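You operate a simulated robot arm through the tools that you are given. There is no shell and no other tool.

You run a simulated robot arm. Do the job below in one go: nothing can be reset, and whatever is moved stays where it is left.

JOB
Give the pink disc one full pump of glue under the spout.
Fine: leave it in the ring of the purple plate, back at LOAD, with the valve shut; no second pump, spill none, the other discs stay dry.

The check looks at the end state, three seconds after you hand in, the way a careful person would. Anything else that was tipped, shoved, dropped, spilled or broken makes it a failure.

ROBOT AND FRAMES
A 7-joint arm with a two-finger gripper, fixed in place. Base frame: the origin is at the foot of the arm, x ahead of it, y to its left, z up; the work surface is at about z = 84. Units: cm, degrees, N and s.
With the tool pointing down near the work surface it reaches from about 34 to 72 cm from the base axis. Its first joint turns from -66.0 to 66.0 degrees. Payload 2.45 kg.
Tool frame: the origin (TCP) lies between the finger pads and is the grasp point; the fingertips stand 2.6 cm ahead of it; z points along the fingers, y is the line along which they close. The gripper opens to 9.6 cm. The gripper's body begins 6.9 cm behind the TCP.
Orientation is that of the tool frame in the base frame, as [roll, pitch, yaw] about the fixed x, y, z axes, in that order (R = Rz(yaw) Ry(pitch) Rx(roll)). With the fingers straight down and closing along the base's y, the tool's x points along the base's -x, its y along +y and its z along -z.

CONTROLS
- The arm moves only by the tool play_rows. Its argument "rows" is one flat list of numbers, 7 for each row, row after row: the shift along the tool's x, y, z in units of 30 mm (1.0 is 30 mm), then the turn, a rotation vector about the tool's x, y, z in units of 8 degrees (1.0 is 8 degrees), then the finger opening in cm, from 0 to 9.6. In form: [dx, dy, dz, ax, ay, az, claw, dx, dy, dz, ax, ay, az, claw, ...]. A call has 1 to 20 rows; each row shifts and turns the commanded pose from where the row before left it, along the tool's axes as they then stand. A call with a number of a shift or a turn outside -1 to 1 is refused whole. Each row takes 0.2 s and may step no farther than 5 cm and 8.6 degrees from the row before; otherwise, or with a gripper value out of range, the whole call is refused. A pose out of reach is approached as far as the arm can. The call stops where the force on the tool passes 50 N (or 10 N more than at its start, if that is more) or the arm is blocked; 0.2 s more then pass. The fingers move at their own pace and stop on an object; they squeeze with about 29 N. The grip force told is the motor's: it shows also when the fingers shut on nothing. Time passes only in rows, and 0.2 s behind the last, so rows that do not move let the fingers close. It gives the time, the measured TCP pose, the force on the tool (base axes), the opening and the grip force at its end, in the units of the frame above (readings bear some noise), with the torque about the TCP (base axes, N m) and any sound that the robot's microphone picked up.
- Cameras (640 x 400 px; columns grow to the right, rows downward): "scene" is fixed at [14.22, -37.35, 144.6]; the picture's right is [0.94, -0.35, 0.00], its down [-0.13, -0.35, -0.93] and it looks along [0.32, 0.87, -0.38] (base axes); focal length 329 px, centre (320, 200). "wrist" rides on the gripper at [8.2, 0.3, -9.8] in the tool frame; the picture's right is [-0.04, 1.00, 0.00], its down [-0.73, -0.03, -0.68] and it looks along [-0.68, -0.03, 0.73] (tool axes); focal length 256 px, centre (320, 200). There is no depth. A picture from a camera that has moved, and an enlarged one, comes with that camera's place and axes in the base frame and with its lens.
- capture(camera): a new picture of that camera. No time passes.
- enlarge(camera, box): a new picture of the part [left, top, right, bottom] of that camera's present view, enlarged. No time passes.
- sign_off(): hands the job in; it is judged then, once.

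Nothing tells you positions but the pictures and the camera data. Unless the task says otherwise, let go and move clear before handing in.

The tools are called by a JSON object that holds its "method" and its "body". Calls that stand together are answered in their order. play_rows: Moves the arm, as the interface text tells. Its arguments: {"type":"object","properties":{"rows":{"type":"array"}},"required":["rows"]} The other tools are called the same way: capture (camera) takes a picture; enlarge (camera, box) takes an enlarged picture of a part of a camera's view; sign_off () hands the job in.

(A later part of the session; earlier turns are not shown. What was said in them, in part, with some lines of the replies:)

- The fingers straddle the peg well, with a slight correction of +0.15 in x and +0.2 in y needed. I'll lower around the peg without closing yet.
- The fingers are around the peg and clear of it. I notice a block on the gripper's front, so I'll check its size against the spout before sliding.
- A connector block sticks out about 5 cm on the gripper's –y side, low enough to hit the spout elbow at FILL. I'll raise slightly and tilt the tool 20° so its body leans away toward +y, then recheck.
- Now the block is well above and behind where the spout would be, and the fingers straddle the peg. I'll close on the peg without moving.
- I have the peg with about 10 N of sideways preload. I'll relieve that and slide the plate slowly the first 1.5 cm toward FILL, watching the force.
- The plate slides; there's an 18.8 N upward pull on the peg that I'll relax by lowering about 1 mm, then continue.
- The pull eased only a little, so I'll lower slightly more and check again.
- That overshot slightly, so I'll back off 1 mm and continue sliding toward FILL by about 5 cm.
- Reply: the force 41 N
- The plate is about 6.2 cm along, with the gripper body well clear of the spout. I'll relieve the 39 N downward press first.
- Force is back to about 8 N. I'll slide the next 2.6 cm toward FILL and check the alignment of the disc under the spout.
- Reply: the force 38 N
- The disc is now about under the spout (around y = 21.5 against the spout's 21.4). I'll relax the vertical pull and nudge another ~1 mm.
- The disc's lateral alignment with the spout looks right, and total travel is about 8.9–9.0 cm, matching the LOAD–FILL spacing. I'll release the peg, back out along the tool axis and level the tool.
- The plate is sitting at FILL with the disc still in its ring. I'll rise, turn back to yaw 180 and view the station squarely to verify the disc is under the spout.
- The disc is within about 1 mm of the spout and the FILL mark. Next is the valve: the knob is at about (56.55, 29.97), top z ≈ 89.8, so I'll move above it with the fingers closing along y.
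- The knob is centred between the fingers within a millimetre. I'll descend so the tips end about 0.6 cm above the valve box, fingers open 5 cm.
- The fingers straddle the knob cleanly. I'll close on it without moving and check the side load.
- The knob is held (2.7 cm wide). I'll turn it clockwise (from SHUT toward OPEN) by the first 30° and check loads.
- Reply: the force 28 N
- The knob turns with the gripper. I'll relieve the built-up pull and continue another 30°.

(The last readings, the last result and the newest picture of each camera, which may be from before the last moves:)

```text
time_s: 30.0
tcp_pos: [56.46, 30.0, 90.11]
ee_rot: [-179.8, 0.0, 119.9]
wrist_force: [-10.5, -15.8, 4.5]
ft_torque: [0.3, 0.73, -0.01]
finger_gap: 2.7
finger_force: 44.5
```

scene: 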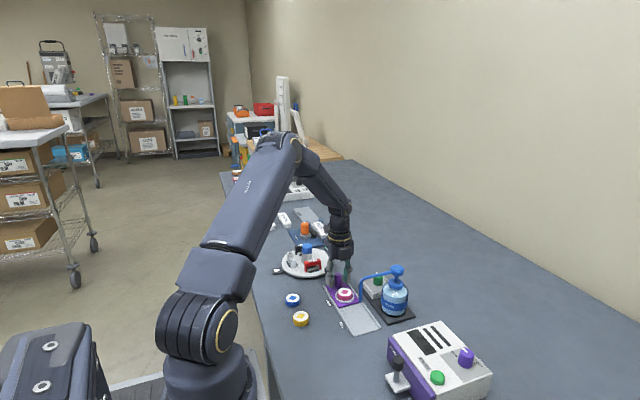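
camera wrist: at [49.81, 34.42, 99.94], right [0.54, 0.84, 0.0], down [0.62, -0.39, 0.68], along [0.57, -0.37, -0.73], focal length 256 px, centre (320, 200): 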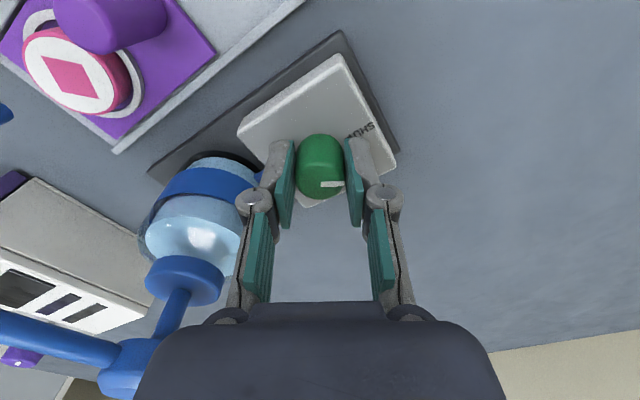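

Another 30° done (60° total) with moderate side load. I'll correct for it and finish the last 30°.

{"method": "play_rows", "body": {"rows": [-0.017, -0.037, 0, 0, 0, 0, 1.0, 0, 0, 0, 0, 0, 0.9375, 1.0, 0, 0, 0, 0, 0, 0.9375, 1.0, 0, 0, 0, 0, 0, 0.9375, 1.0, 0, 0, 0, 0, 0, 0.9375, 1.0, 0, 0, 0, 0, 0, 0, 1.0]}}

{"method": "capture", "body": {"camera": "wrist"}}

{"method": "enlarge", "body": {"camera": "wrist", "box": [260, 60, 400, 220]}}

{"method": "enlarge", "body": {"camera": "scene", "box": [330, 220, 430, 320]}}

```text
time_s: 31.4
tcp_pos: [56.58, 30.14, 90.11]
ee_rot: [180.0, 0.0, 89.9]
wrist_force: [-6.0, -13.1, 14.4]
ft_torque: [-0.74, 0.22, 0.11]
finger_gap: 2.73
finger_force: 44.7
```

```text
taken
camera wrist: at [57.04, 38.18, 99.95], right [1.0, -0.04, 0.0], down [-0.03, -0.73, 0.68], along [-0.03, -0.68, -0.73], focal length 256 px, centre (320, 200)
```

wrist: 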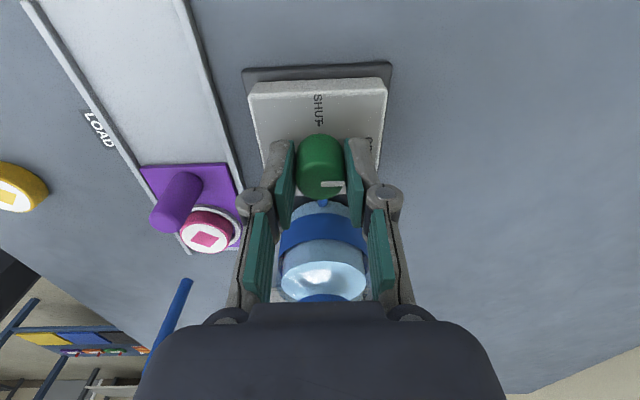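

```text
2.50 times, centred on (330, 140) of wrist
camera zoom: at [57.04, 38.18, 99.95], right [1.0, -0.04, 0.0], down [-0.03, -0.73, 0.68], along [-0.03, -0.68, -0.73], focal length 640 px, centre (295, 350)
```

zoom: 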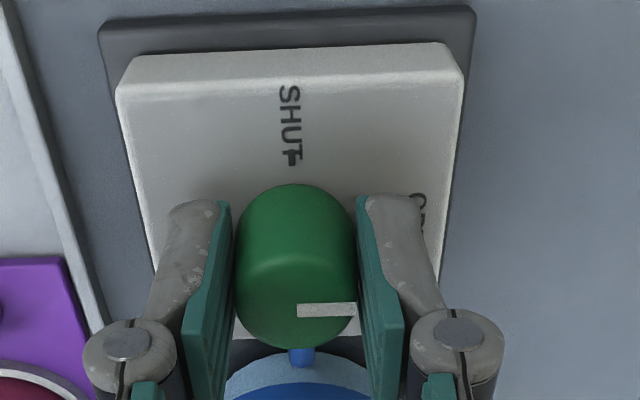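

```text
4.00 times, centred on (380, 270) of scene
camera zoom: at [14.17, -37.4, 144.6], right [0.94, -0.35, 0.0], down [-0.13, -0.35, -0.93], along [0.32, 0.87, -0.38], focal length 1317 px, centre (80, -80)
```

zoom: 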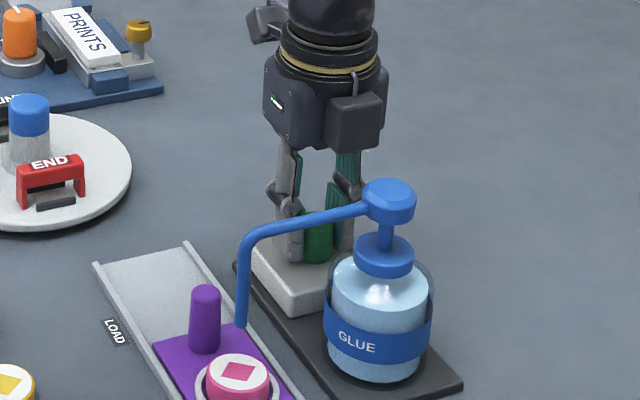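

The pointer now faces OPEN (+x), so the valve is open. I'll release the knob and rise straight up.

{"method": "play_rows", "body": {"rows": [0, 0, 0, 0, 0, 0, 3.4, 0, 0, 0, 0, 0, 0, 4.4, 0, 0, 0, 0, 0, 0, 5, 0, 0, -0.3, 0, 0, 0, 5, 0, 0, -0.9, 0, 0, 0, 5, 0, 0, -1.0, 0, 0, 0, 5, 0, 0, -1.0, 0, 0, 0, 5, 0, 0, -1.0, 0, 0, 0, 5, 0, 0, -0.5, 0, 0, 0, 5]}}

{"method": "capture", "body": {"camera": "wrist"}}

{"method": "enlarge", "body": {"camera": "wrist", "box": [260, 60, 400, 220]}}

{"method": "enlarge", "body": {"camera": "scene", "box": [330, 240, 430, 330]}}

```text
time_s: 33.4
tcp_pos: [56.36, 29.78, 104.3]
ee_rot: [-180.0, -0.1, 90.0]
wrist_force: [0.6, -0.1, 0.1]
ft_torque: [0.02, 0.02, -0.01]
finger_gap: 5.0
finger_force: 0.0
```

```text
taken
camera wrist: at [56.85, 37.96, 114.11], right [1.0, -0.04, 0.0], down [-0.03, -0.73, 0.68], along [-0.03, -0.68, -0.73], focal length 256 px, centre (320, 200)
```

wrist: 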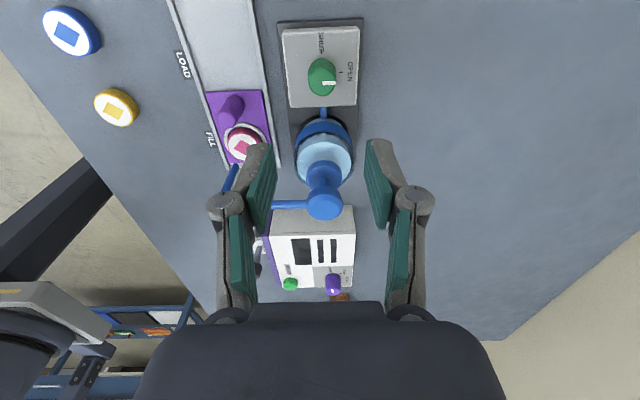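

```text
2.50 times, centred on (330, 140) of wrist
camera zoom: at [56.85, 37.96, 114.11], right [1.0, -0.04, 0.0], down [-0.03, -0.73, 0.68], along [-0.03, -0.68, -0.73], focal length 640 px, centre (295, 350)
```

zoom: 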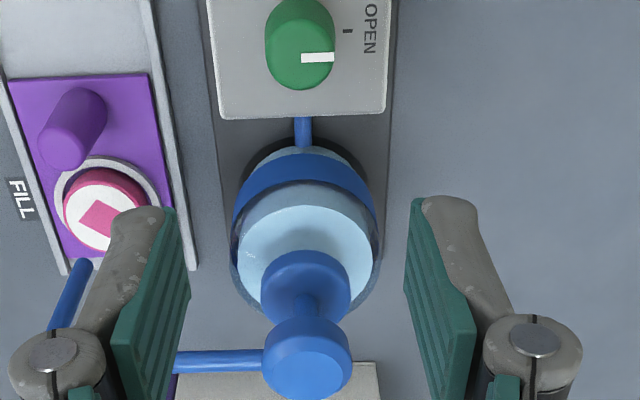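

```text
4.44 times, centred on (380, 285) of scene
camera zoom: at [14.22, -37.35, 144.6], right [0.94, -0.35, 0.0], down [-0.13, -0.35, -0.93], along [0.32, 0.87, -0.38], focal length 1464 px, centre (53, -178)
```

zoom: 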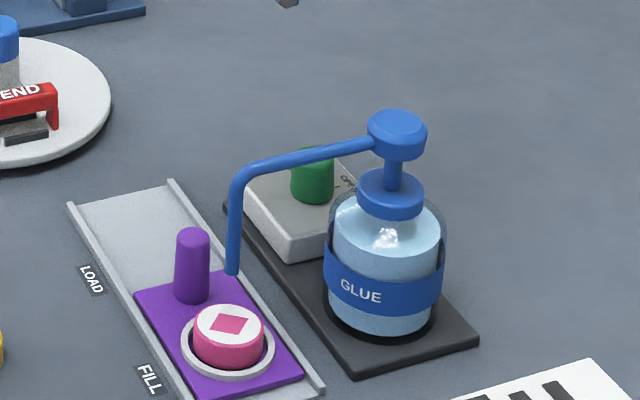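

The pointer is exactly on OPEN. Next I'll close the fingers and move above the pump head at about (56.5, 21.4), staying well above its top (~97.4).

{"method": "play_rows", "body": {"rows": [0, 0, 0, 0, 0, 0, 2, 0, 0, 0, 0, 0, 0, 0, -0.929, 0, 0, 0, 0, 0, 0, -0.929, 0, 0, 0, 0, 0, 0, -0.929, 0, 0, 0, 0, 0, 0, 0, 0, 0, 0, 0, 0, 0]}}

{"method": "capture", "body": {"camera": "wrist"}}

{"method": "enlarge", "body": {"camera": "scene", "box": [340, 200, 450, 320]}}

```text
time_s: 34.8
tcp_pos: [56.64, 21.48, 104.27]
ee_rot: [179.9, 0.0, 90.0]
wrist_force: [0.1, 0.2, 0.4]
ft_torque: [0.04, 0.0, 0.02]
finger_gap: 0.01
finger_force: 28.0
```

```text
taken
camera wrist: at [57.06, 29.63, 114.07], right [1.0, -0.04, 0.0], down [-0.03, -0.73, 0.68], along [-0.03, -0.68, -0.73], focal length 256 px, centre (320, 200)
```

wrist: 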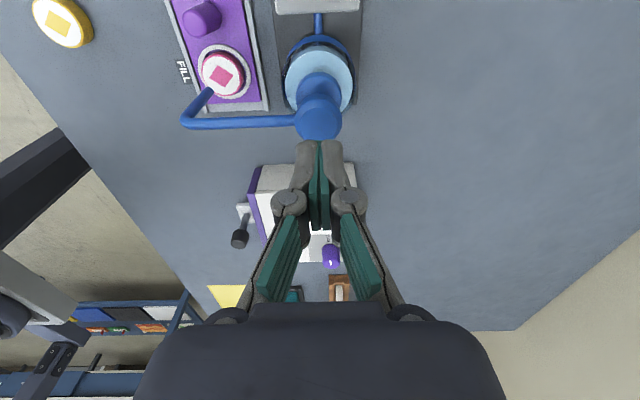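

```text
3.33 times, centred on (395, 260) of scene
camera zoom: at [14.21, -37.36, 144.6], right [0.94, -0.35, 0.0], down [-0.13, -0.35, -0.93], along [0.32, 0.87, -0.38], focal length 1098 px, centre (70, 0)
```

zoom: 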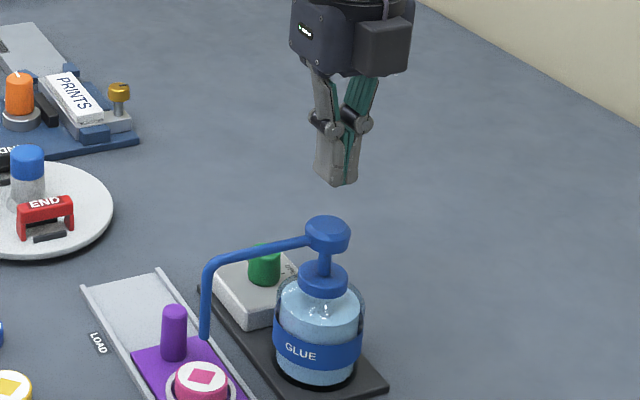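

I'm aligned within ~1.5 mm over the pump head. I'll make that small correction and come down to just above it.

{"method": "play_rows", "body": {"rows": [0.035, -0.035, 0.6, 0, 0, 0, 0, 0, 0, 0.5, 0, 0, 0, 0, 0, 0, 0.1, 0, 0, 0, 0]}}

{"method": "enlarge", "body": {"camera": "scene", "box": [350, 230, 440, 320]}}

{"method": "enlarge", "body": {"camera": "wrist", "box": [260, 60, 400, 240]}}

```text
time_s: 35.6
tcp_pos: [56.42, 21.85, 100.51]
ee_rot: [-180.0, 0.1, 90.0]
wrist_force: [0.4, 0.3, 0.4]
ft_torque: [0.0, 0.07, 0.0]
finger_gap: 0.01
finger_force: 28.4
```

```text
4.44 times, centred on (395, 275) of scene
camera zoom: at [14.22, -37.35, 144.6], right [0.94, -0.35, 0.0], down [-0.13, -0.35, -0.93], along [0.32, 0.87, -0.38], focal length 1464 px, centre (-13, -133)
```

zoom: 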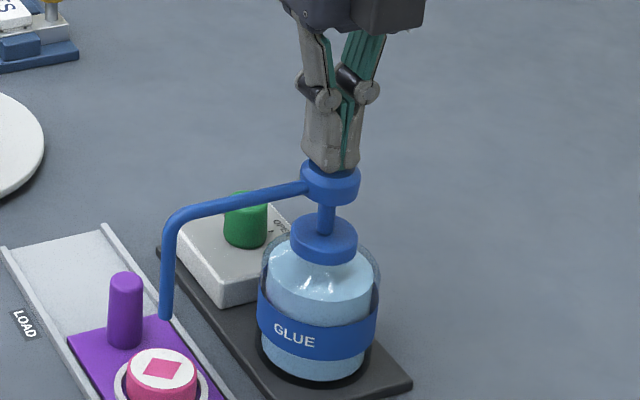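

```text
2.22 times, centred on (330, 150) of wrist
camera zoom: at [56.93, 29.87, 110.3], right [1.0, -0.04, 0.0], down [-0.03, -0.73, 0.68], along [-0.03, -0.68, -0.73], focal length 569 px, centre (298, 311)
```

zoom: 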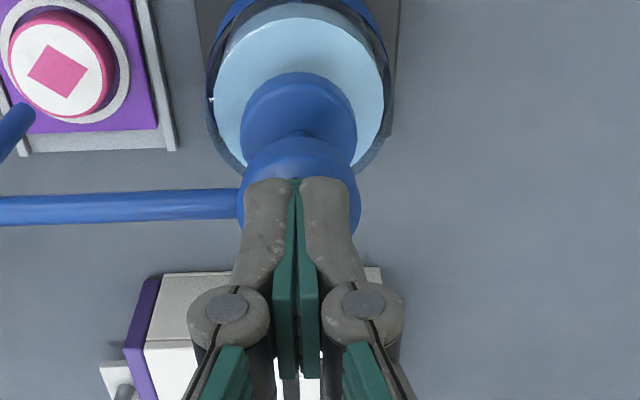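

The closed fingertips are centred just above the pump head. I'll press down slowly in small steps, watching the force to sense the spring and then the end stop.

{"method": "play_rows", "body": {"rows": [0, 0, 0.1, 0, 0, 0, 0, 0, 0, 0.1, 0, 0, 0, 0, 0, 0, 0.1, 0, 0, 0, 0]}}

{"method": "enlarge", "body": {"camera": "scene", "box": [350, 230, 440, 320]}}

```text
time_s: 36.4
tcp_pos: [56.35, 21.7, 99.65]
ee_rot: [180.0, 0.0, 90.0]
wrist_force: [3.3, -1.9, 4.2]
ft_torque: [-0.08, -0.04, -0.02]
finger_gap: 0.57
finger_force: 28.9
```

```text
4.44 times, centred on (395, 275) of scene
camera zoom: at [14.21, -37.36, 144.6], right [0.94, -0.35, 0.0], down [-0.13, -0.35, -0.93], along [0.32, 0.87, -0.38], focal length 1464 px, centre (-13, -133)
```

zoom: 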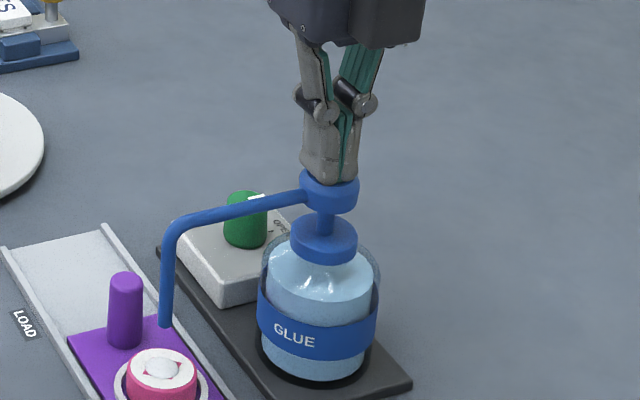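

The head is moving down with light spring force, and glue is starting to come out onto the disc. I'll keep pressing without letting up until I reach the end stop.

{"method": "play_rows", "body": {"rows": [0, 0, 0.1, 0, 0, 0, 0, 0, 0, 0.1, 0, 0, 0, 0, 0, 0, 0.1, 0, 0, 0, 0]}}

{"method": "enlarge", "body": {"camera": "scene", "box": [350, 230, 440, 320]}}

{"method": "enlarge", "body": {"camera": "wrist", "box": [200, 40, 400, 240]}}

```text
time_s: 37.2
tcp_pos: [56.41, 21.77, 98.85]
ee_rot: [179.9, 0.0, 90.0]
wrist_force: [-0.2, -5.0, 13.5]
ft_torque: [-0.14, 0.02, 0.01]
finger_gap: 0.59
finger_force: 29.0
```

```text
4.44 times, centred on (395, 275) of scene
camera zoom: at [14.19, -37.38, 144.6], right [0.94, -0.35, 0.0], down [-0.13, -0.35, -0.93], along [0.32, 0.87, -0.38], focal length 1464 px, centre (-13, -133)
```

zoom: 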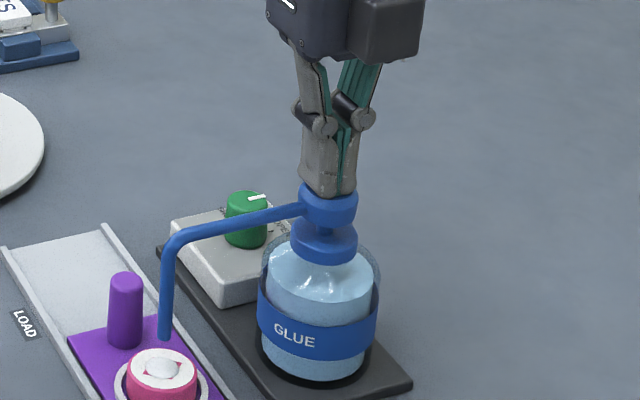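

```text
2.00 times, centred on (300, 140) of wrist
camera zoom: at [56.86, 29.86, 108.62], right [1.0, -0.04, 0.0], down [-0.03, -0.73, 0.68], along [-0.03, -0.68, -0.73], focal length 512 px, centre (360, 320)
```

zoom: 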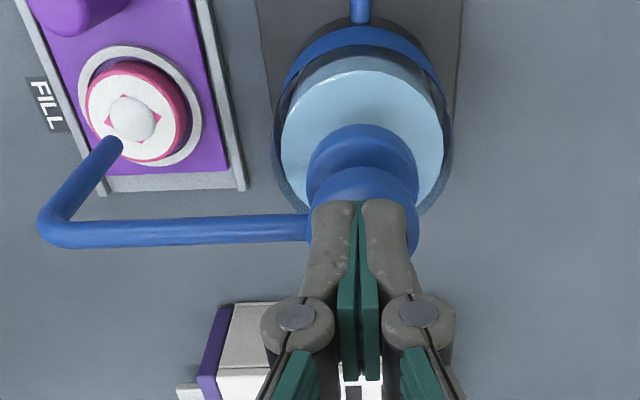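

A blob of glue is centred on the disc, and the spring force is rising gradually (13.5 N). I'll continue down to the stop to be sure it's a full stroke.

{"method": "play_rows", "body": {"rows": [0, 0, 0.1, 0, 0, 0, 0, 0, 0, 0.1, 0, 0, 0, 0]}}

{"method": "enlarge", "body": {"camera": "scene", "box": [350, 240, 420, 320]}}

```text
time_s: 37.8
tcp_pos: [56.47, 21.81, 98.68]
ee_rot: [179.7, -0.1, 90.0]
wrist_force: [-7.4, -9.0, 46.3]
ft_torque: [-0.35, 0.2, -0.07]
finger_gap: 0.58
finger_force: 29.1
```

```text
5.00 times, centred on (385, 280) of scene
camera zoom: at [14.11, -37.41, 144.6], right [0.94, -0.35, 0.0], down [-0.13, -0.35, -0.93], along [0.32, 0.87, -0.38], focal length 1647 px, centre (-5, -200)
```

zoom: 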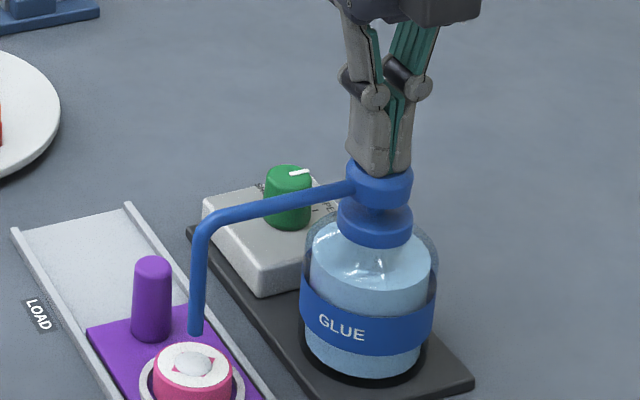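

The force jumped to 46 N over the last 1.7 mm, so the pump bottomed out: one full stroke. I'll hold briefly, then rise smoothly and clear of the head in one motion.

{"method": "play_rows", "body": {"rows": [0, 0, 0, 0, 0, 0, 0, 0, 0, 0, 0, 0, 0, 0, 0, 0, -0.2, 0, 0, 0, 0, 0, 0, -0.3, 0, 0, 0, 0, 0, 0, -0.3, 0, 0, 0, 0, 0, 0, -0.4, 0, 0, 0, 0, 0, 0, -0.6, 0, 0, 0, 0, 0, 0, -0.6, 0, 0, 0, 0]}}

{"method": "capture", "body": {"camera": "wrist"}}

{"method": "enlarge", "body": {"camera": "scene", "box": [340, 240, 430, 330]}}

{"method": "enlarge", "body": {"camera": "wrist", "box": [160, 30, 320, 150]}}

```text
time_s: 39.6
tcp_pos: [56.34, 21.61, 105.24]
ee_rot: [-179.9, 0.0, 89.9]
wrist_force: [0.0, 0.6, 0.0]
ft_torque: [0.04, 0.01, 0.02]
finger_gap: 0.01
finger_force: 28.7
```

```text
taken
camera wrist: at [56.88, 29.85, 115.03], right [1.0, -0.04, 0.0], down [-0.03, -0.73, 0.68], along [-0.03, -0.68, -0.73], focal length 256 px, centre (320, 200)
```

wrist: 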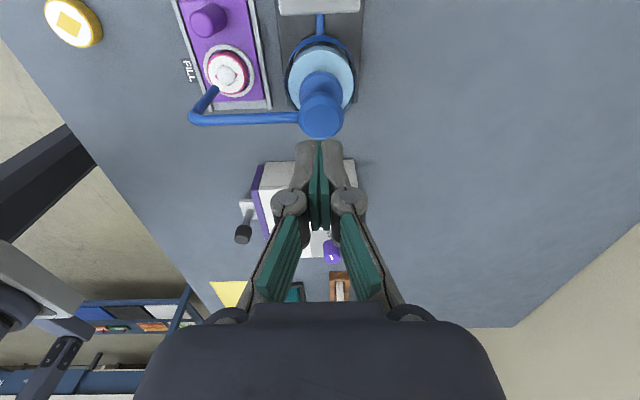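

```text
4.44 times, centred on (385, 285) of scene
camera zoom: at [14.22, -37.35, 144.6], right [0.94, -0.35, 0.0], down [-0.13, -0.35, -0.93], along [0.32, 0.87, -0.38], focal length 1464 px, centre (31, -178)
```

zoom: 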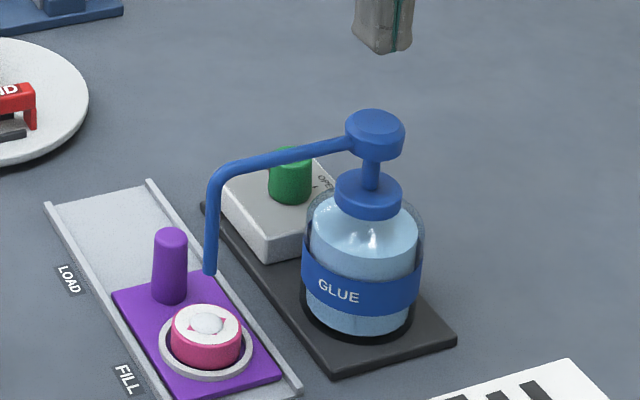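

```text
3.33 times, centred on (240, 90) of wrist
camera zoom: at [56.88, 29.85, 115.03], right [1.0, -0.04, 0.0], down [-0.03, -0.73, 0.68], along [-0.03, -0.68, -0.73], focal length 853 px, centre (587, 567)
```

zoom: 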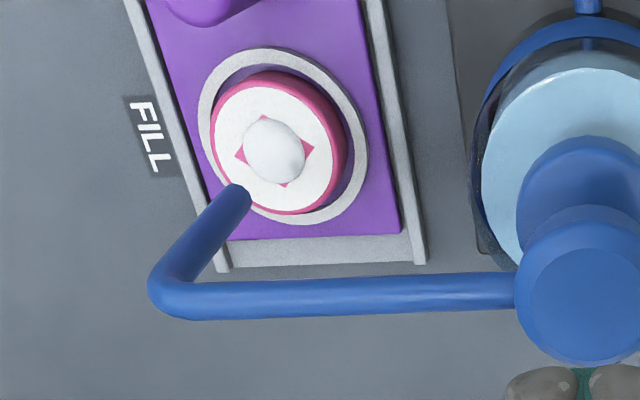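

One blob sits centred on the disc, nothing spilled, and the pump head is back up. Now I'll return above the valve knob with the same yaw to shut it.

{"method": "play_rows", "body": {"rows": [0, 0, -0.2, 0, 0, 0, 0, 0.93, 0.052, 0, 0, 0, 0, 2, 0.93, 0, 0, 0, 0, 0, 4, 0.93, 0, 0, 0, 0, 0, 5, 0, 0, 0.8, 0, 0, 0, 5, 0, 0, 0.8, 0, 0, 0, 5, 0, 0, 0.8, 0, 0, 0, 5, 0, 0, 0, 0, 0, 0, 5]}}

{"method": "enlarge", "body": {"camera": "wrist", "box": [240, 40, 400, 200]}}

{"method": "enlarge", "body": {"camera": "scene", "box": [330, 220, 430, 320]}}

```text
time_s: 41.4
tcp_pos: [56.44, 30.44, 98.83]
ee_rot: [-180.0, 0.1, 90.0]
wrist_force: [0.4, 0.1, -0.4]
ft_torque: [0.0, 0.0, -0.01]
finger_gap: 5.02
finger_force: 0.1
```

```text
2.50 times, centred on (320, 120) of wrist
camera zoom: at [56.92, 38.59, 108.6], right [1.0, -0.04, 0.0], down [-0.03, -0.73, 0.68], along [-0.03, -0.68, -0.73], focal length 640 px, centre (320, 400)
```

zoom: 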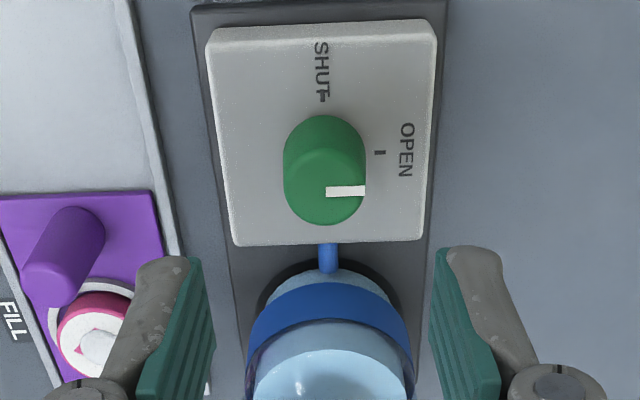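

```text
4.00 times, centred on (380, 270) of scene
camera zoom: at [14.22, -37.35, 144.6], right [0.94, -0.35, 0.0], down [-0.13, -0.35, -0.93], along [0.32, 0.87, -0.38], focal length 1317 px, centre (80, -80)
```

zoom: 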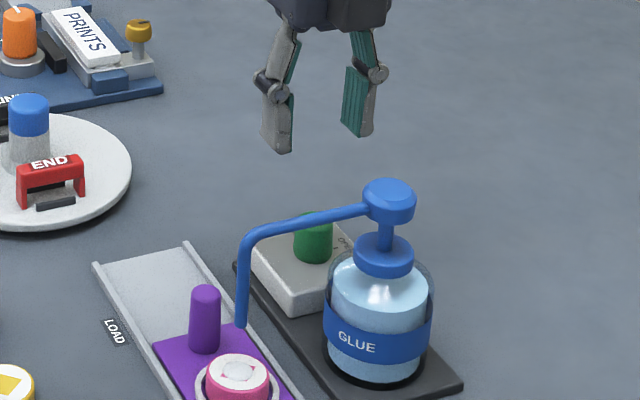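

The knob is about 0.4 cm toward –y from my tool centre. I'll correct that and descend around the knob.

{"method": "play_rows", "body": {"rows": [-0.12, 0.017, 0.5, 0, 0, 0, 5, 0, 0, 0.8, 0, 0, 0, 5, 0, 0, 0.7, 0, 0, 0, 5, 0, 0, 0.5, 0, 0, 0, 5, 0, 0, 0.37, 0, 0, 0, 5]}}

{"method": "capture", "body": {"camera": "wrist"}}

```text
time_s: 42.6
tcp_pos: [56.56, 29.88, 90.13]
ee_rot: [-180.0, 0.0, 90.0]
wrist_force: [0.0, 0.2, 0.3]
ft_torque: [-0.01, -0.01, 0.01]
finger_gap: 5.01
finger_force: 0.1
```

```text
taken
camera wrist: at [57.05, 37.96, 99.91], right [1.0, -0.04, 0.0], down [-0.03, -0.73, 0.68], along [-0.03, -0.68, -0.73], focal length 256 px, centre (320, 200)
```

wrist: 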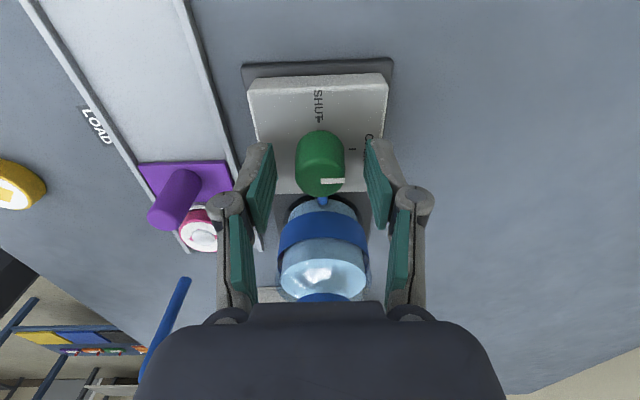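

The view matches the earlier grip on the knob. I'll close on it.

{"method": "play_rows", "body": {"rows": [0, 0, 0, 0, 0, 0, 4.0, 0, 0, 0, 0, 0, 0, 3.0, 0, 0, 0, 0, 0, 0, 2.0, 0, 0, 0, 0, 0, 0, 1.0, 0, 0, 0, 0, 0, 0, 1.0]}}

```text
time_s: 43.8
tcp_pos: [56.61, 29.91, 90.13]
ee_rot: [-180.0, 0.0, 90.1]
wrist_force: [1.2, -0.4, -1.4]
ft_torque: [0.03, -0.03, -0.02]
finger_gap: 2.69
finger_force: 45.3
```

The knob is gripped with almost no side load. I'll turn it back counter-clockwise toward SHUT, 30° first.

{"method": "play_rows", "body": {"rows": [0, 0, 0, 0, 0, -0.9375, 1.0, 0, 0, 0, 0, 0, -0.9375, 1.0, 0, 0, 0, 0, 0, -0.9375, 1.0, 0, 0, 0, 0, 0, -0.9375, 1.0]}}

```text
time_s: 44.8
tcp_pos: [56.67, 29.79, 90.24]
ee_rot: [179.8, -0.1, 120.0]
wrist_force: [7.9, 8.6, -11.4]
ft_torque: [0.06, -0.25, -0.02]
finger_gap: 2.67
finger_force: 45.4
```

30° done with modest loads; I'll continue the next 30°.

{"method": "play_rows", "body": {"rows": [0.008, 0.023, 0.023, 0, 0, 0, 1.0, 0, 0, 0, 0, 0, -0.9375, 1.0, 0, 0, 0, 0, 0, -0.9375, 1.0, 0, 0, 0, 0, 0, -0.9375, 1.0, 0, 0, 0, 0, 0, -0.9375, 1.0]}}

```text
time_s: 46.0
tcp_pos: [56.7, 29.87, 90.19]
ee_rot: [180.0, 0.0, 150.1]
wrist_force: [4.1, 10.5, -7.7]
ft_torque: [0.76, 0.64, 0.0]
finger_gap: 2.71
finger_force: 45.1
```

60° done; now the final 30° to SHUT.

{"method": "play_rows", "body": {"rows": [0.003, 0.025, 0.017, 0, 0, 0, 1.0, 0, 0, 0, 0, 0, -0.9375, 1.0, 0, 0, 0, 0, 0, -0.9375, 1.0, 0, 0, 0, 0, 0, -0.9375, 1.0, 0, 0, 0, 0, 0, -0.9375, 1.0, 0, 0, 0, 0, 0, 0, 1.0]}}

{"method": "enlarge", "body": {"camera": "wrist", "box": [240, 60, 400, 220]}}

```text
time_s: 47.4
tcp_pos: [56.71, 30.1, 90.11]
ee_rot: [179.8, 0.1, -179.9]
wrist_force: [-9.8, 8.1, 23.6]
ft_torque: [0.3, 1.26, -0.05]
finger_gap: 2.69
finger_force: 44.9
```

```text
2.50 times, centred on (320, 140) of wrist
camera zoom: at [48.72, 30.24, 99.93], right [0.04, 1.0, 0.0], down [0.73, -0.03, 0.68], along [0.68, -0.02, -0.73], focal length 640 px, centre (320, 350)
```

zoom: 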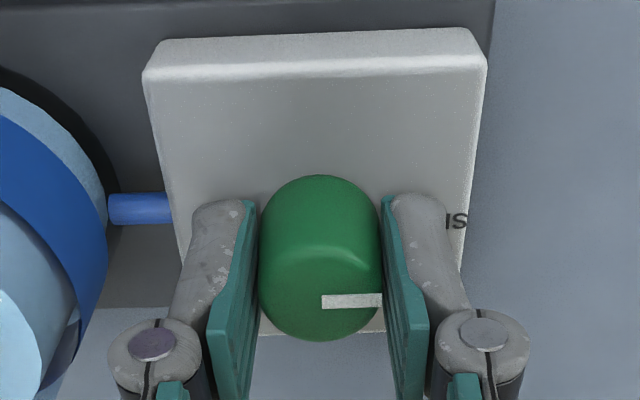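

The pointer faces SHUT (+y) again. I'll release and rise, then check the knob against its mark.

{"method": "play_rows", "body": {"rows": [0, 0, -0.04, 0, 0, 0, 1.0, 0, 0, 0, 0, 0, 0, 3.4, 0, 0, 0, 0, 0, 0, 4.4, 0, 0, 0, 0, 0, 0, 5, 0, 0, -0.3, 0, 0, 0, 5, 0, 0, -0.9, 0, 0, 0, 5, 0, 0, -1.0, 0, 0, 0, 5, 0, 0, -0.6, 0, 0, 0, 5]}}

{"method": "enlarge", "body": {"camera": "wrist", "box": [260, 30, 380, 150]}}

{"method": "enlarge", "body": {"camera": "scene", "box": [320, 240, 430, 330]}}

```text
time_s: 49.2
tcp_pos: [56.85, 29.77, 98.6]
ee_rot: [-180.0, 0.1, -180.0]
wrist_force: [-0.5, 0.6, -1.4]
ft_torque: [0.02, 0.0, 0.02]
finger_gap: 5.02
finger_force: 0.1
```

```text
3.33 times, centred on (320, 90) of wrist
camera zoom: at [48.8, 30.17, 108.31], right [0.04, 1.0, 0.0], down [0.73, -0.03, 0.68], along [0.68, -0.03, -0.73], focal length 853 px, centre (320, 567)
```

zoom: 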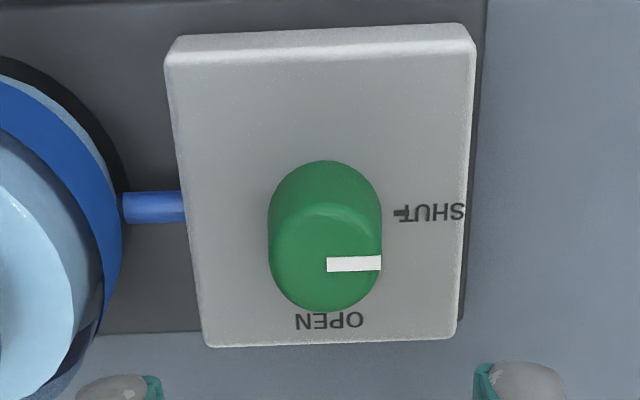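

```text
4.44 times, centred on (375, 285) of scene
camera zoom: at [14.22, -37.35, 144.6], right [0.94, -0.35, 0.0], down [-0.13, -0.35, -0.93], along [0.32, 0.87, -0.38], focal length 1464 px, centre (76, -178)
```

zoom: 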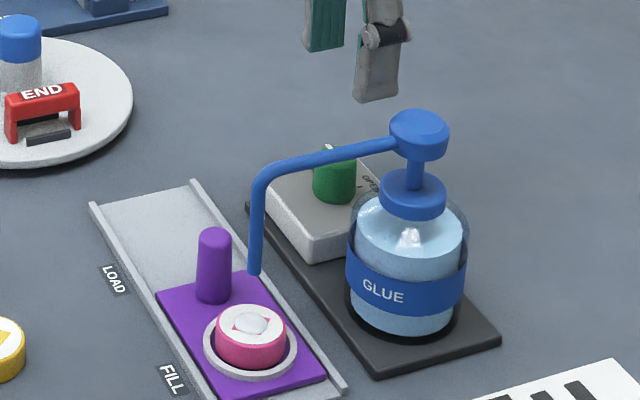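

The knob is back exactly on SHUT, with no drips. Next I'll go back to the peg at FILL (about (46.5, 26.3)): rise, move over, and turn to yaw 90.

{"method": "play_rows", "body": {"rows": [0, 0, -1.0, 0, 0, 0, 5, 0, 0, -1.0, 0, 0, 0, 5, 0.858, 0.01, 0, 0, 0, 0, 5, 0.858, 0.01, 0, 0, 0, 0, 5, 0.858, 0.01, 0, 0, 0, 0, 5, 0.858, 0.01, 0, 0, 0, 0, 5, 0, 0, 0, 0, 0, 0.9375, 5, 0, 0, 0, 0, 0, 0.9375, 5, 0, 0, 0, 0, 0, 0.9375, 5, 0, 0, 0, 0, 0, 0.9375, 5, 0, 0, 0, 0, 0, 0.9375, 5, 0, 0, 0, 0, 0, 0.9375, 4.5, 0, 0, 0, 0, 0, 0.9375, 4, 0, 0, 0, 0, 0, 0.9375, 4, 0, 0, 0, 0, 0, 0.9375, 4, 0, 0, 0, 0, 0, 0.9375, 4, 0, 0, 0, 0, 0, 0.9375, 4, 0, 0, 0, 0, 0, 0.9375, 4]}}

{"method": "capture", "body": {"camera": "wrist"}}

{"method": "enlarge", "body": {"camera": "wrist", "box": [260, 80, 380, 220]}}

```text
time_s: 53.0
tcp_pos: [46.4, 30.22, 104.53]
ee_rot: [-179.9, 0.1, 89.9]
wrist_force: [0.0, 0.4, 0.2]
ft_torque: [-0.01, -0.02, -0.07]
finger_gap: 4.0
finger_force: 0.2
```

```text
taken
camera wrist: at [46.95, 38.25, 114.33], right [1.0, -0.04, 0.0], down [-0.03, -0.73, 0.68], along [-0.03, -0.68, -0.73], focal length 256 px, centre (320, 200)
```

wrist: 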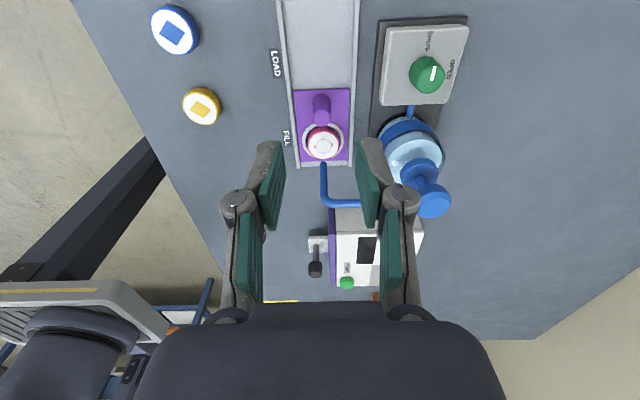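

```text
2.86 times, centred on (320, 150) of wrist
camera zoom: at [46.95, 38.25, 114.33], right [1.0, -0.04, 0.0], down [-0.03, -0.73, 0.68], along [-0.03, -0.68, -0.73], focal length 731 px, centre (320, 343)
```

zoom: 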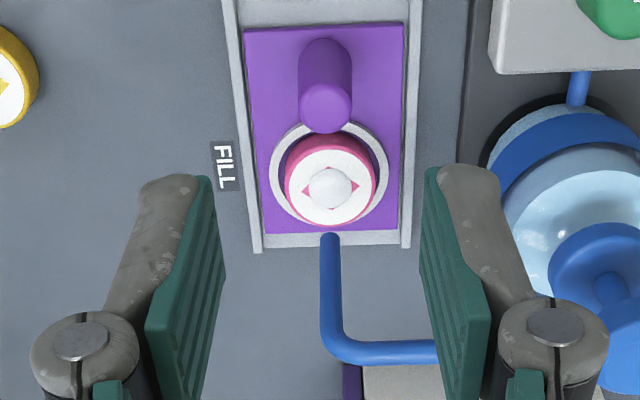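

The peg is directly ahead at about 3.7 cm in –y, matching the reverse of my earlier retreat path. I'll tilt 20° again and lower partway along that path.

{"method": "play_rows", "body": {"rows": [0, 0, 0, 0, -0.625, 0, 4, 0, 0, 0, 0, -0.625, 0, 4, 0, 0, 0, 0, -0.625, 0, 4, 0, 0, 0, 0, -0.625, 0, 4, 0.308, 0, 0.846, 0, 0, 0, 4, 0.308, 0, 0.846, 0, 0, 0, 4, 0, 0, 0.7, 0, 0, 0, 4, 0, 0, 0.7, 0, 0, 0, 4, 0, 0, 0.3, 0, 0, 0, 4, 0, 0, 0, 0, 0, 0, 4]}}

{"method": "capture", "body": {"camera": "wrist"}}

{"method": "enlarge", "body": {"camera": "scene", "box": [310, 220, 430, 330]}}

```text
time_s: 55.2
tcp_pos: [46.34, 28.43, 94.31]
ee_rot: [-180.0, 20.0, 90.0]
wrist_force: [-0.2, -1.0, -0.7]
ft_torque: [-0.02, 0.03, 0.01]
finger_gap: 4.02
finger_force: 0.0
```

```text
taken
camera wrist: at [46.85, 39.31, 100.73], right [1.0, -0.04, 0.01], down [-0.03, -0.46, 0.89], along [-0.03, -0.89, -0.46], focal length 256 px, centre (320, 200)
```

wrist: 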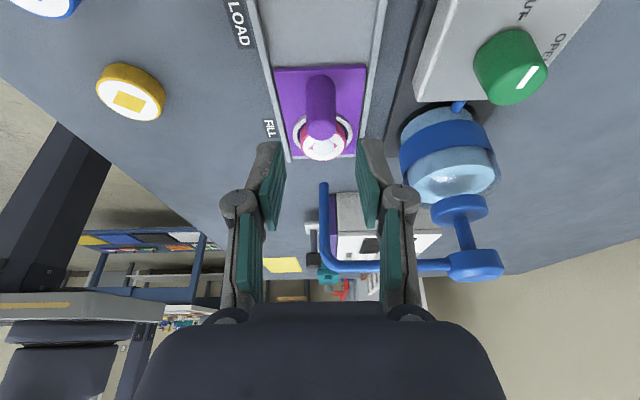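

```text
3.64 times, centred on (370, 275) of scene
camera zoom: at [14.22, -37.35, 144.6], right [0.94, -0.35, 0.0], down [-0.13, -0.35, -0.93], along [0.32, 0.87, -0.38], focal length 1198 px, centre (138, -73)
```

zoom: 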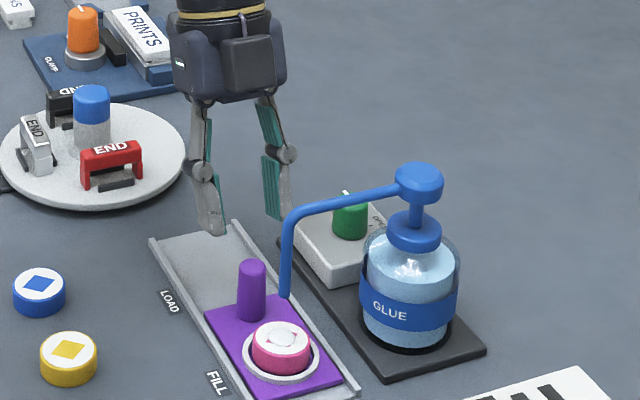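

The fingers are lined up with the peg in x. I'll go down the remaining ~5.5 cm along the tool axis, still open.

{"method": "play_rows", "body": {"rows": [0, 0, 0.6, 0, 0, 0, 4, 0, 0, 0.6, 0, 0, 0, 4, 0, 0, 0.45, 0, 0, 0, 4, 0, 0, 0.2, 0, 0, 0, 4]}}

{"method": "capture", "body": {"camera": "wrist"}}

{"method": "enlarge", "body": {"camera": "scene", "box": [320, 250, 400, 330]}}

```text
time_s: 56.2
tcp_pos: [46.37, 26.33, 89.21]
ee_rot: [-180.0, 20.0, 89.9]
wrist_force: [0.0, -0.6, 0.4]
ft_torque: [0.04, 0.03, -0.02]
finger_gap: 3.99
finger_force: 0.1
```

```text
taken
camera wrist: at [46.84, 37.32, 95.65], right [1.0, -0.04, 0.01], down [-0.03, -0.46, 0.89], along [-0.03, -0.89, -0.46], focal length 256 px, centre (320, 200)
```

wrist: 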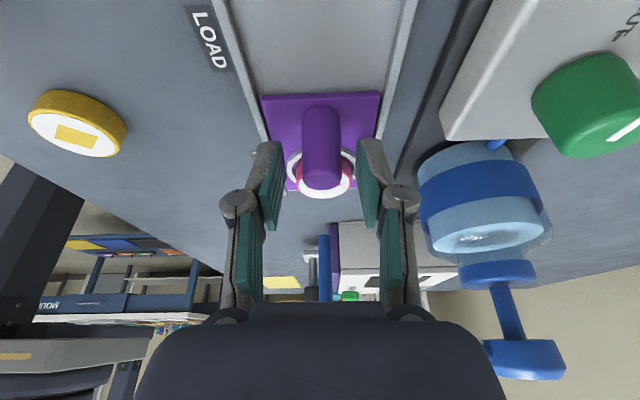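

```text
5.00 times, centred on (360, 290) of scene
camera zoom: at [14.22, -37.35, 144.6], right [0.94, -0.35, 0.0], down [-0.13, -0.35, -0.93], along [0.32, 0.87, -0.38], focal length 1647 px, centre (120, -250)
```

zoom: 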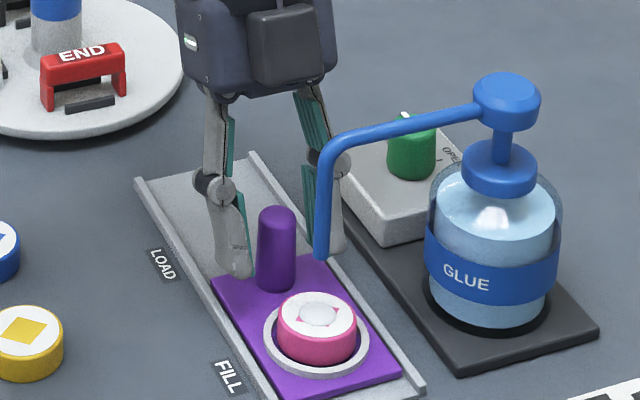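

The fingers straddle the peg. I'll make a small x correction and close on it.

{"method": "play_rows", "body": {"rows": [0, 0.025, 0.04, 0, 0, 0, 4, 0, 0, 0, 0, 0, 0, 3.0, 0, 0, 0, 0, 0, 0, 2.4, 0, 0, 0, 0, 0, 0, 1.5, 0, 0, 0, 0, 0, 0, 1.0, 0, 0, 0, 0, 0, 0, 1.0]}}

{"method": "capture", "body": {"camera": "wrist"}}

```text
time_s: 57.6
tcp_pos: [46.56, 26.31, 89.0]
ee_rot: [180.0, 19.9, 90.0]
wrist_force: [-1.7, 0.0, -1.3]
ft_torque: [-0.02, 0.02, -0.03]
finger_gap: 2.04
finger_force: 44.9
```

```text
taken
camera wrist: at [46.95, 37.26, 95.46], right [1.0, -0.04, 0.01], down [-0.03, -0.46, 0.89], along [-0.03, -0.89, -0.46], focal length 256 px, centre (320, 200)
```

wrist: 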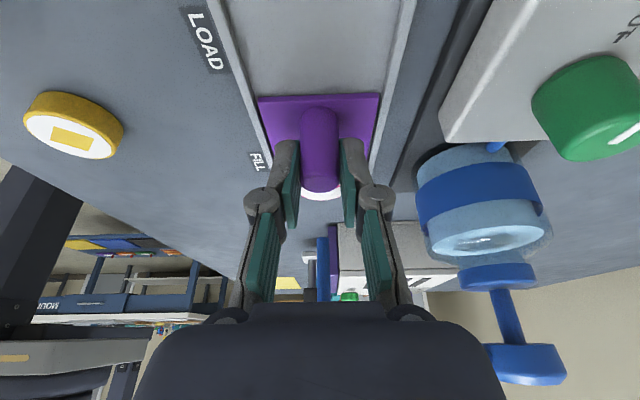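

The peg is held with almost no side load. I'll slide the plate back toward LOAD in gentle segments, starting slowly to keep the disc and glue steady.

{"method": "play_rows", "body": {"rows": [0.0783, 0, -0.0285, 0, 0, 0, 1.0, 0.1566, 0, -0.057, 0, 0, 0, 1.0, 0.235, 0, -0.0855, 0, 0, 0, 1.0, 0.235, 0, -0.0855, 0, 0, 0, 1.0, 0.1566, 0, -0.057, 0, 0, 0, 1.0, 0, 0, 0, 0, 0, 0, 1.0]}}

{"method": "enlarge", "body": {"camera": "scene", "box": [310, 250, 430, 340]}}

```text
time_s: 59.0
tcp_pos: [46.58, 29.06, 89.07]
ee_rot: [-180.0, 20.0, 90.1]
wrist_force: [-1.3, -0.6, 1.1]
ft_torque: [-0.08, 0.03, 0.01]
finger_gap: 2.06
finger_force: 44.6
```

```text
4.44 times, centred on (370, 295) of scene
camera zoom: at [14.21, -37.36, 144.6], right [0.94, -0.35, 0.0], down [-0.13, -0.35, -0.93], along [0.32, 0.87, -0.38], focal length 1464 px, centre (98, -222)
```

zoom: 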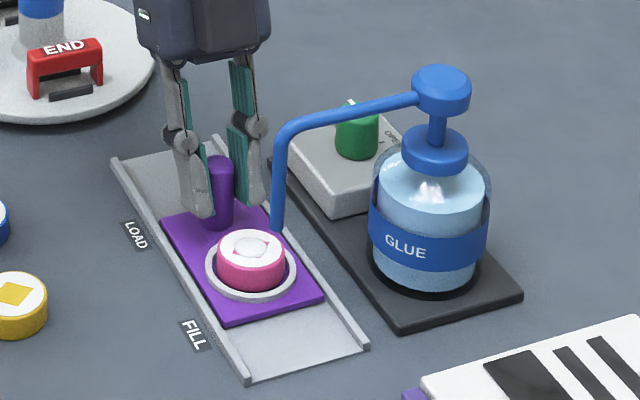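

Loads stay near zero and the disc is riding well. I'll continue about 3.25 cm.

{"method": "play_rows", "body": {"rows": [0.1566, 0, -0.057, 0, 0, 0, 1.0, 0.235, 0, -0.0855, 0, 0, 0, 1.0, 0.235, 0, -0.0855, 0, 0, 0, 1.0, 0.235, 0, -0.0855, 0, 0, 0, 1.0, 0.1566, 0, -0.057, 0, 0, 0, 1.0, 0, 0, 0, 0, 0, 0, 1.0]}}

```text
time_s: 60.4
tcp_pos: [46.55, 32.17, 89.04]
ee_rot: [-179.9, 20.0, 90.1]
wrist_force: [1.4, 0.1, -4.9]
ft_torque: [0.09, -0.04, -0.04]
finger_gap: 2.08
finger_force: 45.2
```

About 6 cm back so far. I'll go another 2.5 cm and compare against the original LOAD picture.

{"method": "play_rows", "body": {"rows": [0.1566, 0, -0.057, 0, 0, 0, 1.0, 0.235, 0, -0.0855, 0, 0, 0, 1.0, 0.235, 0, -0.0855, 0, 0, 0, 1.0, 0.1566, 0, -0.057, 0, 0, 0, 1.0, 0, 0, 0, 0, 0, 0, 1.0]}}

{"method": "enlarge", "body": {"camera": "scene", "box": [310, 250, 430, 340]}}

{"method": "capture", "body": {"camera": "wrist"}}

```text
time_s: 61.6
tcp_pos: [46.53, 34.92, 89.06]
ee_rot: [-179.8, 20.0, 90.2]
wrist_force: [-19.4, -0.7, 16.7]
ft_torque: [-0.51, 0.57, 0.07]
finger_gap: 2.08
finger_force: 45.3
```

```text
4.44 times, centred on (370, 295) of scene
camera zoom: at [14.14, -37.37, 144.61], right [0.94, -0.35, 0.0], down [-0.13, -0.35, -0.93], along [0.32, 0.87, -0.38], focal length 1464 px, centre (98, -222)
```

zoom: 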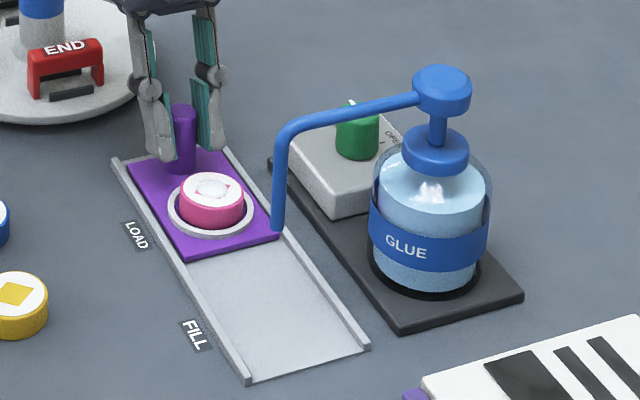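

```text
taken
camera wrist: at [46.98, 45.89, 95.46], right [1.0, -0.04, 0.01], down [-0.03, -0.46, 0.89], along [-0.03, -0.89, -0.46], focal length 256 px, centre (320, 200)
```

wrist: 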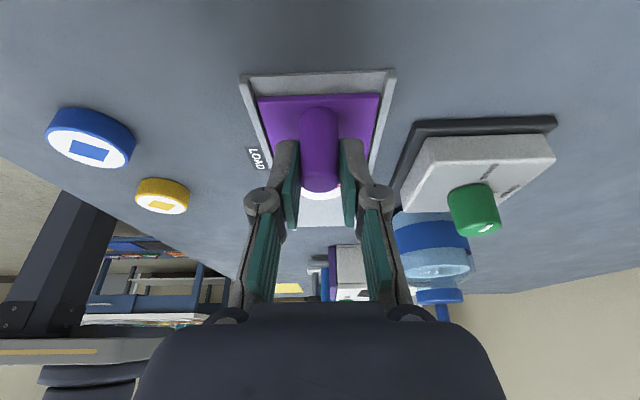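

It needs about 0.45 cm more to match the original LOAD position. I'll relieve the side load and finish the slide.

{"method": "play_rows", "body": {"rows": [-0.0114, -0.04, -0.0313, 0, 0, 0, 1.0, 0.072, 0, -0.0262, 0, 0, 0, 1.0, 0.068, 0, -0.0248, 0, 0, 0, 1.0, 0, 0, 0, 0, 0, 0, 1.0]}}

{"method": "enlarge", "body": {"camera": "scene", "box": [310, 250, 430, 340]}}

{"method": "capture", "body": {"camera": "wrist"}}

```text
time_s: 62.6
tcp_pos: [46.44, 35.17, 89.05]
ee_rot: [-179.9, 20.0, 90.1]
wrist_force: [-8.1, 0.0, -19.3]
ft_torque: [0.58, 0.13, -0.04]
finger_gap: 2.09
finger_force: 45.1
```

```text
4.44 times, centred on (370, 295) of scene
camera zoom: at [14.22, -37.33, 144.61], right [0.94, -0.35, 0.0], down [-0.13, -0.35, -0.93], along [0.32, 0.87, -0.38], focal length 1464 px, centre (98, -222)
```

zoom: 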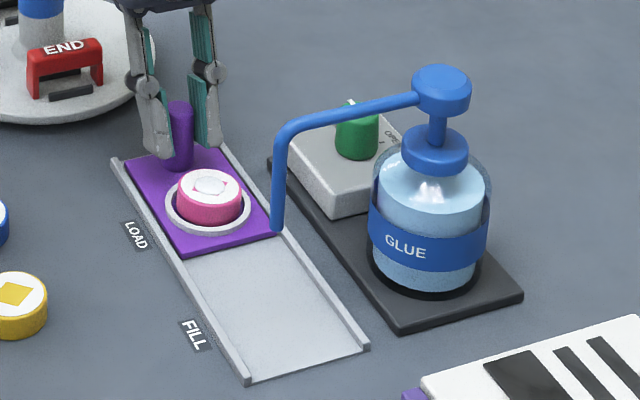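

```text
taken
camera wrist: at [46.97, 46.21, 95.46], right [1.0, -0.04, 0.01], down [-0.03, -0.46, 0.89], along [-0.03, -0.89, -0.46], focal length 256 px, centre (320, 200)
```

wrist: 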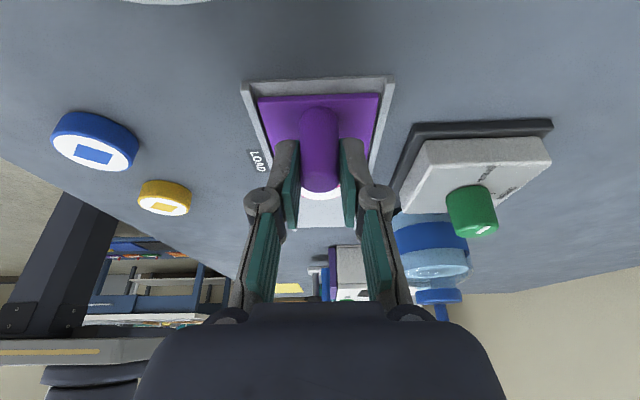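

The view now matches the original LOAD picture to about a millimetre. I'll relax the residual load, release and back away along the tool axis.

{"method": "play_rows", "body": {"rows": [0.0114, -0.015, 0.0313, 0, 0, 0, 1.0, 0, 0, 0, 0, 0, 0, 2.4, 0, 0, 0, 0, 0, 0, 3.2, 0, 0, 0, 0, 0, 0, 4.0, 0, 0, 0, 0, 0, 0, 4.0, 0, 0, -0.4, 0, 0, 0, 4.0, 0, 0, -0.8, 0, 0, 0, 4.0, 0, 0, -0.8, 0, 0, 0, 4.0, 0, 0, -0.8, 0, 0, 0, 4.0, 0, 0, -0.8, 0, 0, 0, 4.0]}}

{"method": "enlarge", "body": {"camera": "scene", "box": [310, 250, 430, 340]}}

{"method": "capture", "body": {"camera": "scene"}}

```text
time_s: 64.8
tcp_pos: [46.46, 39.01, 99.31]
ee_rot: [179.9, 20.1, 90.0]
wrist_force: [0.6, 0.0, -0.2]
ft_torque: [0.0, 0.01, 0.0]
finger_gap: 4.01
finger_force: 0.1
```

```text
4.44 times, centred on (370, 295) of scene
camera zoom: at [14.22, -37.35, 144.6], right [0.94, -0.35, 0.0], down [-0.13, -0.35, -0.93], along [0.32, 0.87, -0.38], focal length 1464 px, centre (98, -222)
```

zoom: 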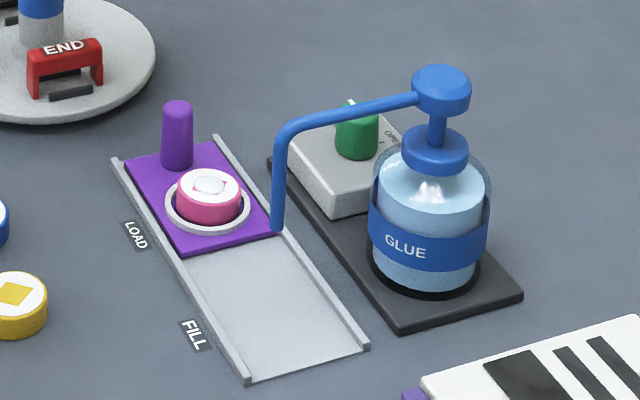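

```text
taken
```

scene: 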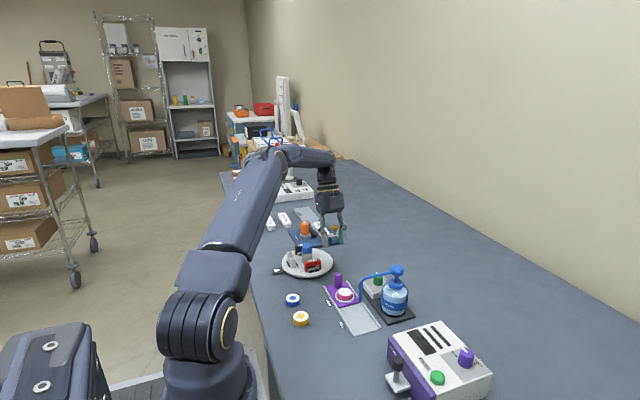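

The plate, peg and disc sit exactly where they were at the start, now with one blob of glue on the disc. I'll rise clear, level the tool and do a last check.

{"method": "play_rows", "body": {"rows": [-0.342, 0, -0.94, 0, 0, 0, 5, -0.342, 0, -0.94, 0, 0, 0, 5, -0.342, 0, -0.94, 0, 0, 0, 5, 0, 0, 0, 0, 0.625, 0, 5, 0, 0, 0, 0, 0.625, 0, 5, 0, 0, 0, 0, 0.625, 0, 5, 0, 0, 0, 0, 0.625, 0, 5, 0, 0, 0, 0, 0, 0, 5]}}

{"method": "capture", "body": {"camera": "wrist"}}

{"method": "enlarge", "body": {"camera": "wrist", "box": [240, 40, 480, 220]}}

{"method": "enlarge", "body": {"camera": "scene", "box": [260, 240, 440, 350]}}

```text
time_s: 66.6
tcp_pos: [46.41, 39.0, 108.32]
ee_rot: [180.0, -0.1, 90.1]
wrist_force: [-0.5, -0.3, -0.4]
ft_torque: [-0.01, 0.04, 0.0]
finger_gap: 5.03
finger_force: 0.0
```

```text
taken
camera wrist: at [46.84, 47.1, 118.14], right [1.0, -0.04, 0.0], down [-0.03, -0.73, 0.68], along [-0.03, -0.68, -0.73], focal length 256 px, centre (320, 200)
```

wrist: 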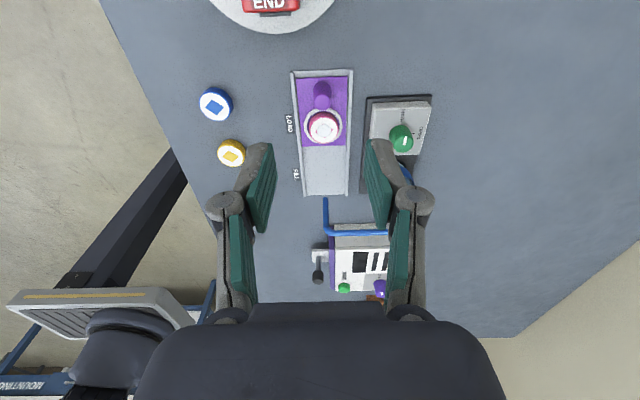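

```text
2.22 times, centred on (360, 130) of wrist
camera zoom: at [46.84, 47.1, 118.14], right [1.0, -0.04, 0.0], down [-0.03, -0.73, 0.68], along [-0.03, -0.68, -0.73], focal length 569 px, centre (231, 356)
```

zoom: 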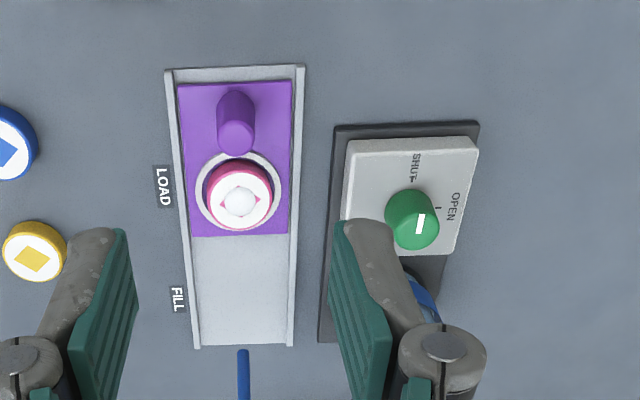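

```text
3.56 times, centred on (350, 295) of scene
camera zoom: at [14.22, -37.36, 144.6], right [0.94, -0.35, 0.0], down [-0.13, -0.35, -0.93], along [0.32, 0.87, -0.38], focal length 1171 px, centre (213, -138)
```

zoom: 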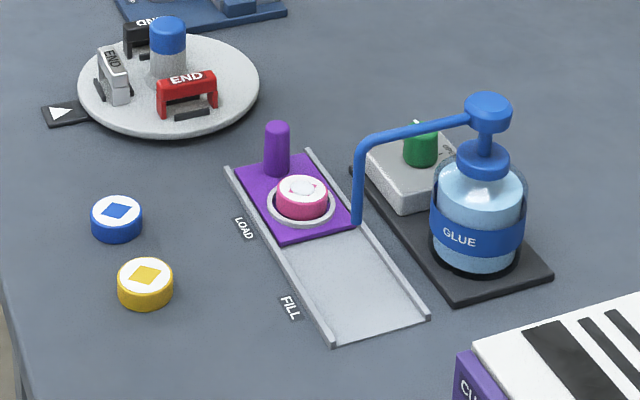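

The pink disc is in its ring on the purple plate at LOAD, with one centred blob of glue on it. The valve points to SHUT, and the track is clean. The blue and yellow discs are dry and haven't moved, and the arm is clear, so I'm handing in.

{"method": "sign_off", "body": {}}

```text
The job is handed in.
```

The pink disc got one full pump of glue, and I've handed the job in; I haven't seen the check's result.

- **Disc and plate:** the disc is in the ring of the purple plate, back at LOAD. In the final pictures the plate sits where it started, to within about a millimetre.
- **Glue:** I pressed the pump once, down to its end stop. There is one centred blob on the disc, and no glue showed on the track or bench.
- **Valve:** I opened it only for the pump and then turned it back, so the pointer is on SHUT again.
- **Everything else:** the blue and yellow discs are dry and haven't moved. I saw nothing tipped or shoved, and the arm is clear of the station.
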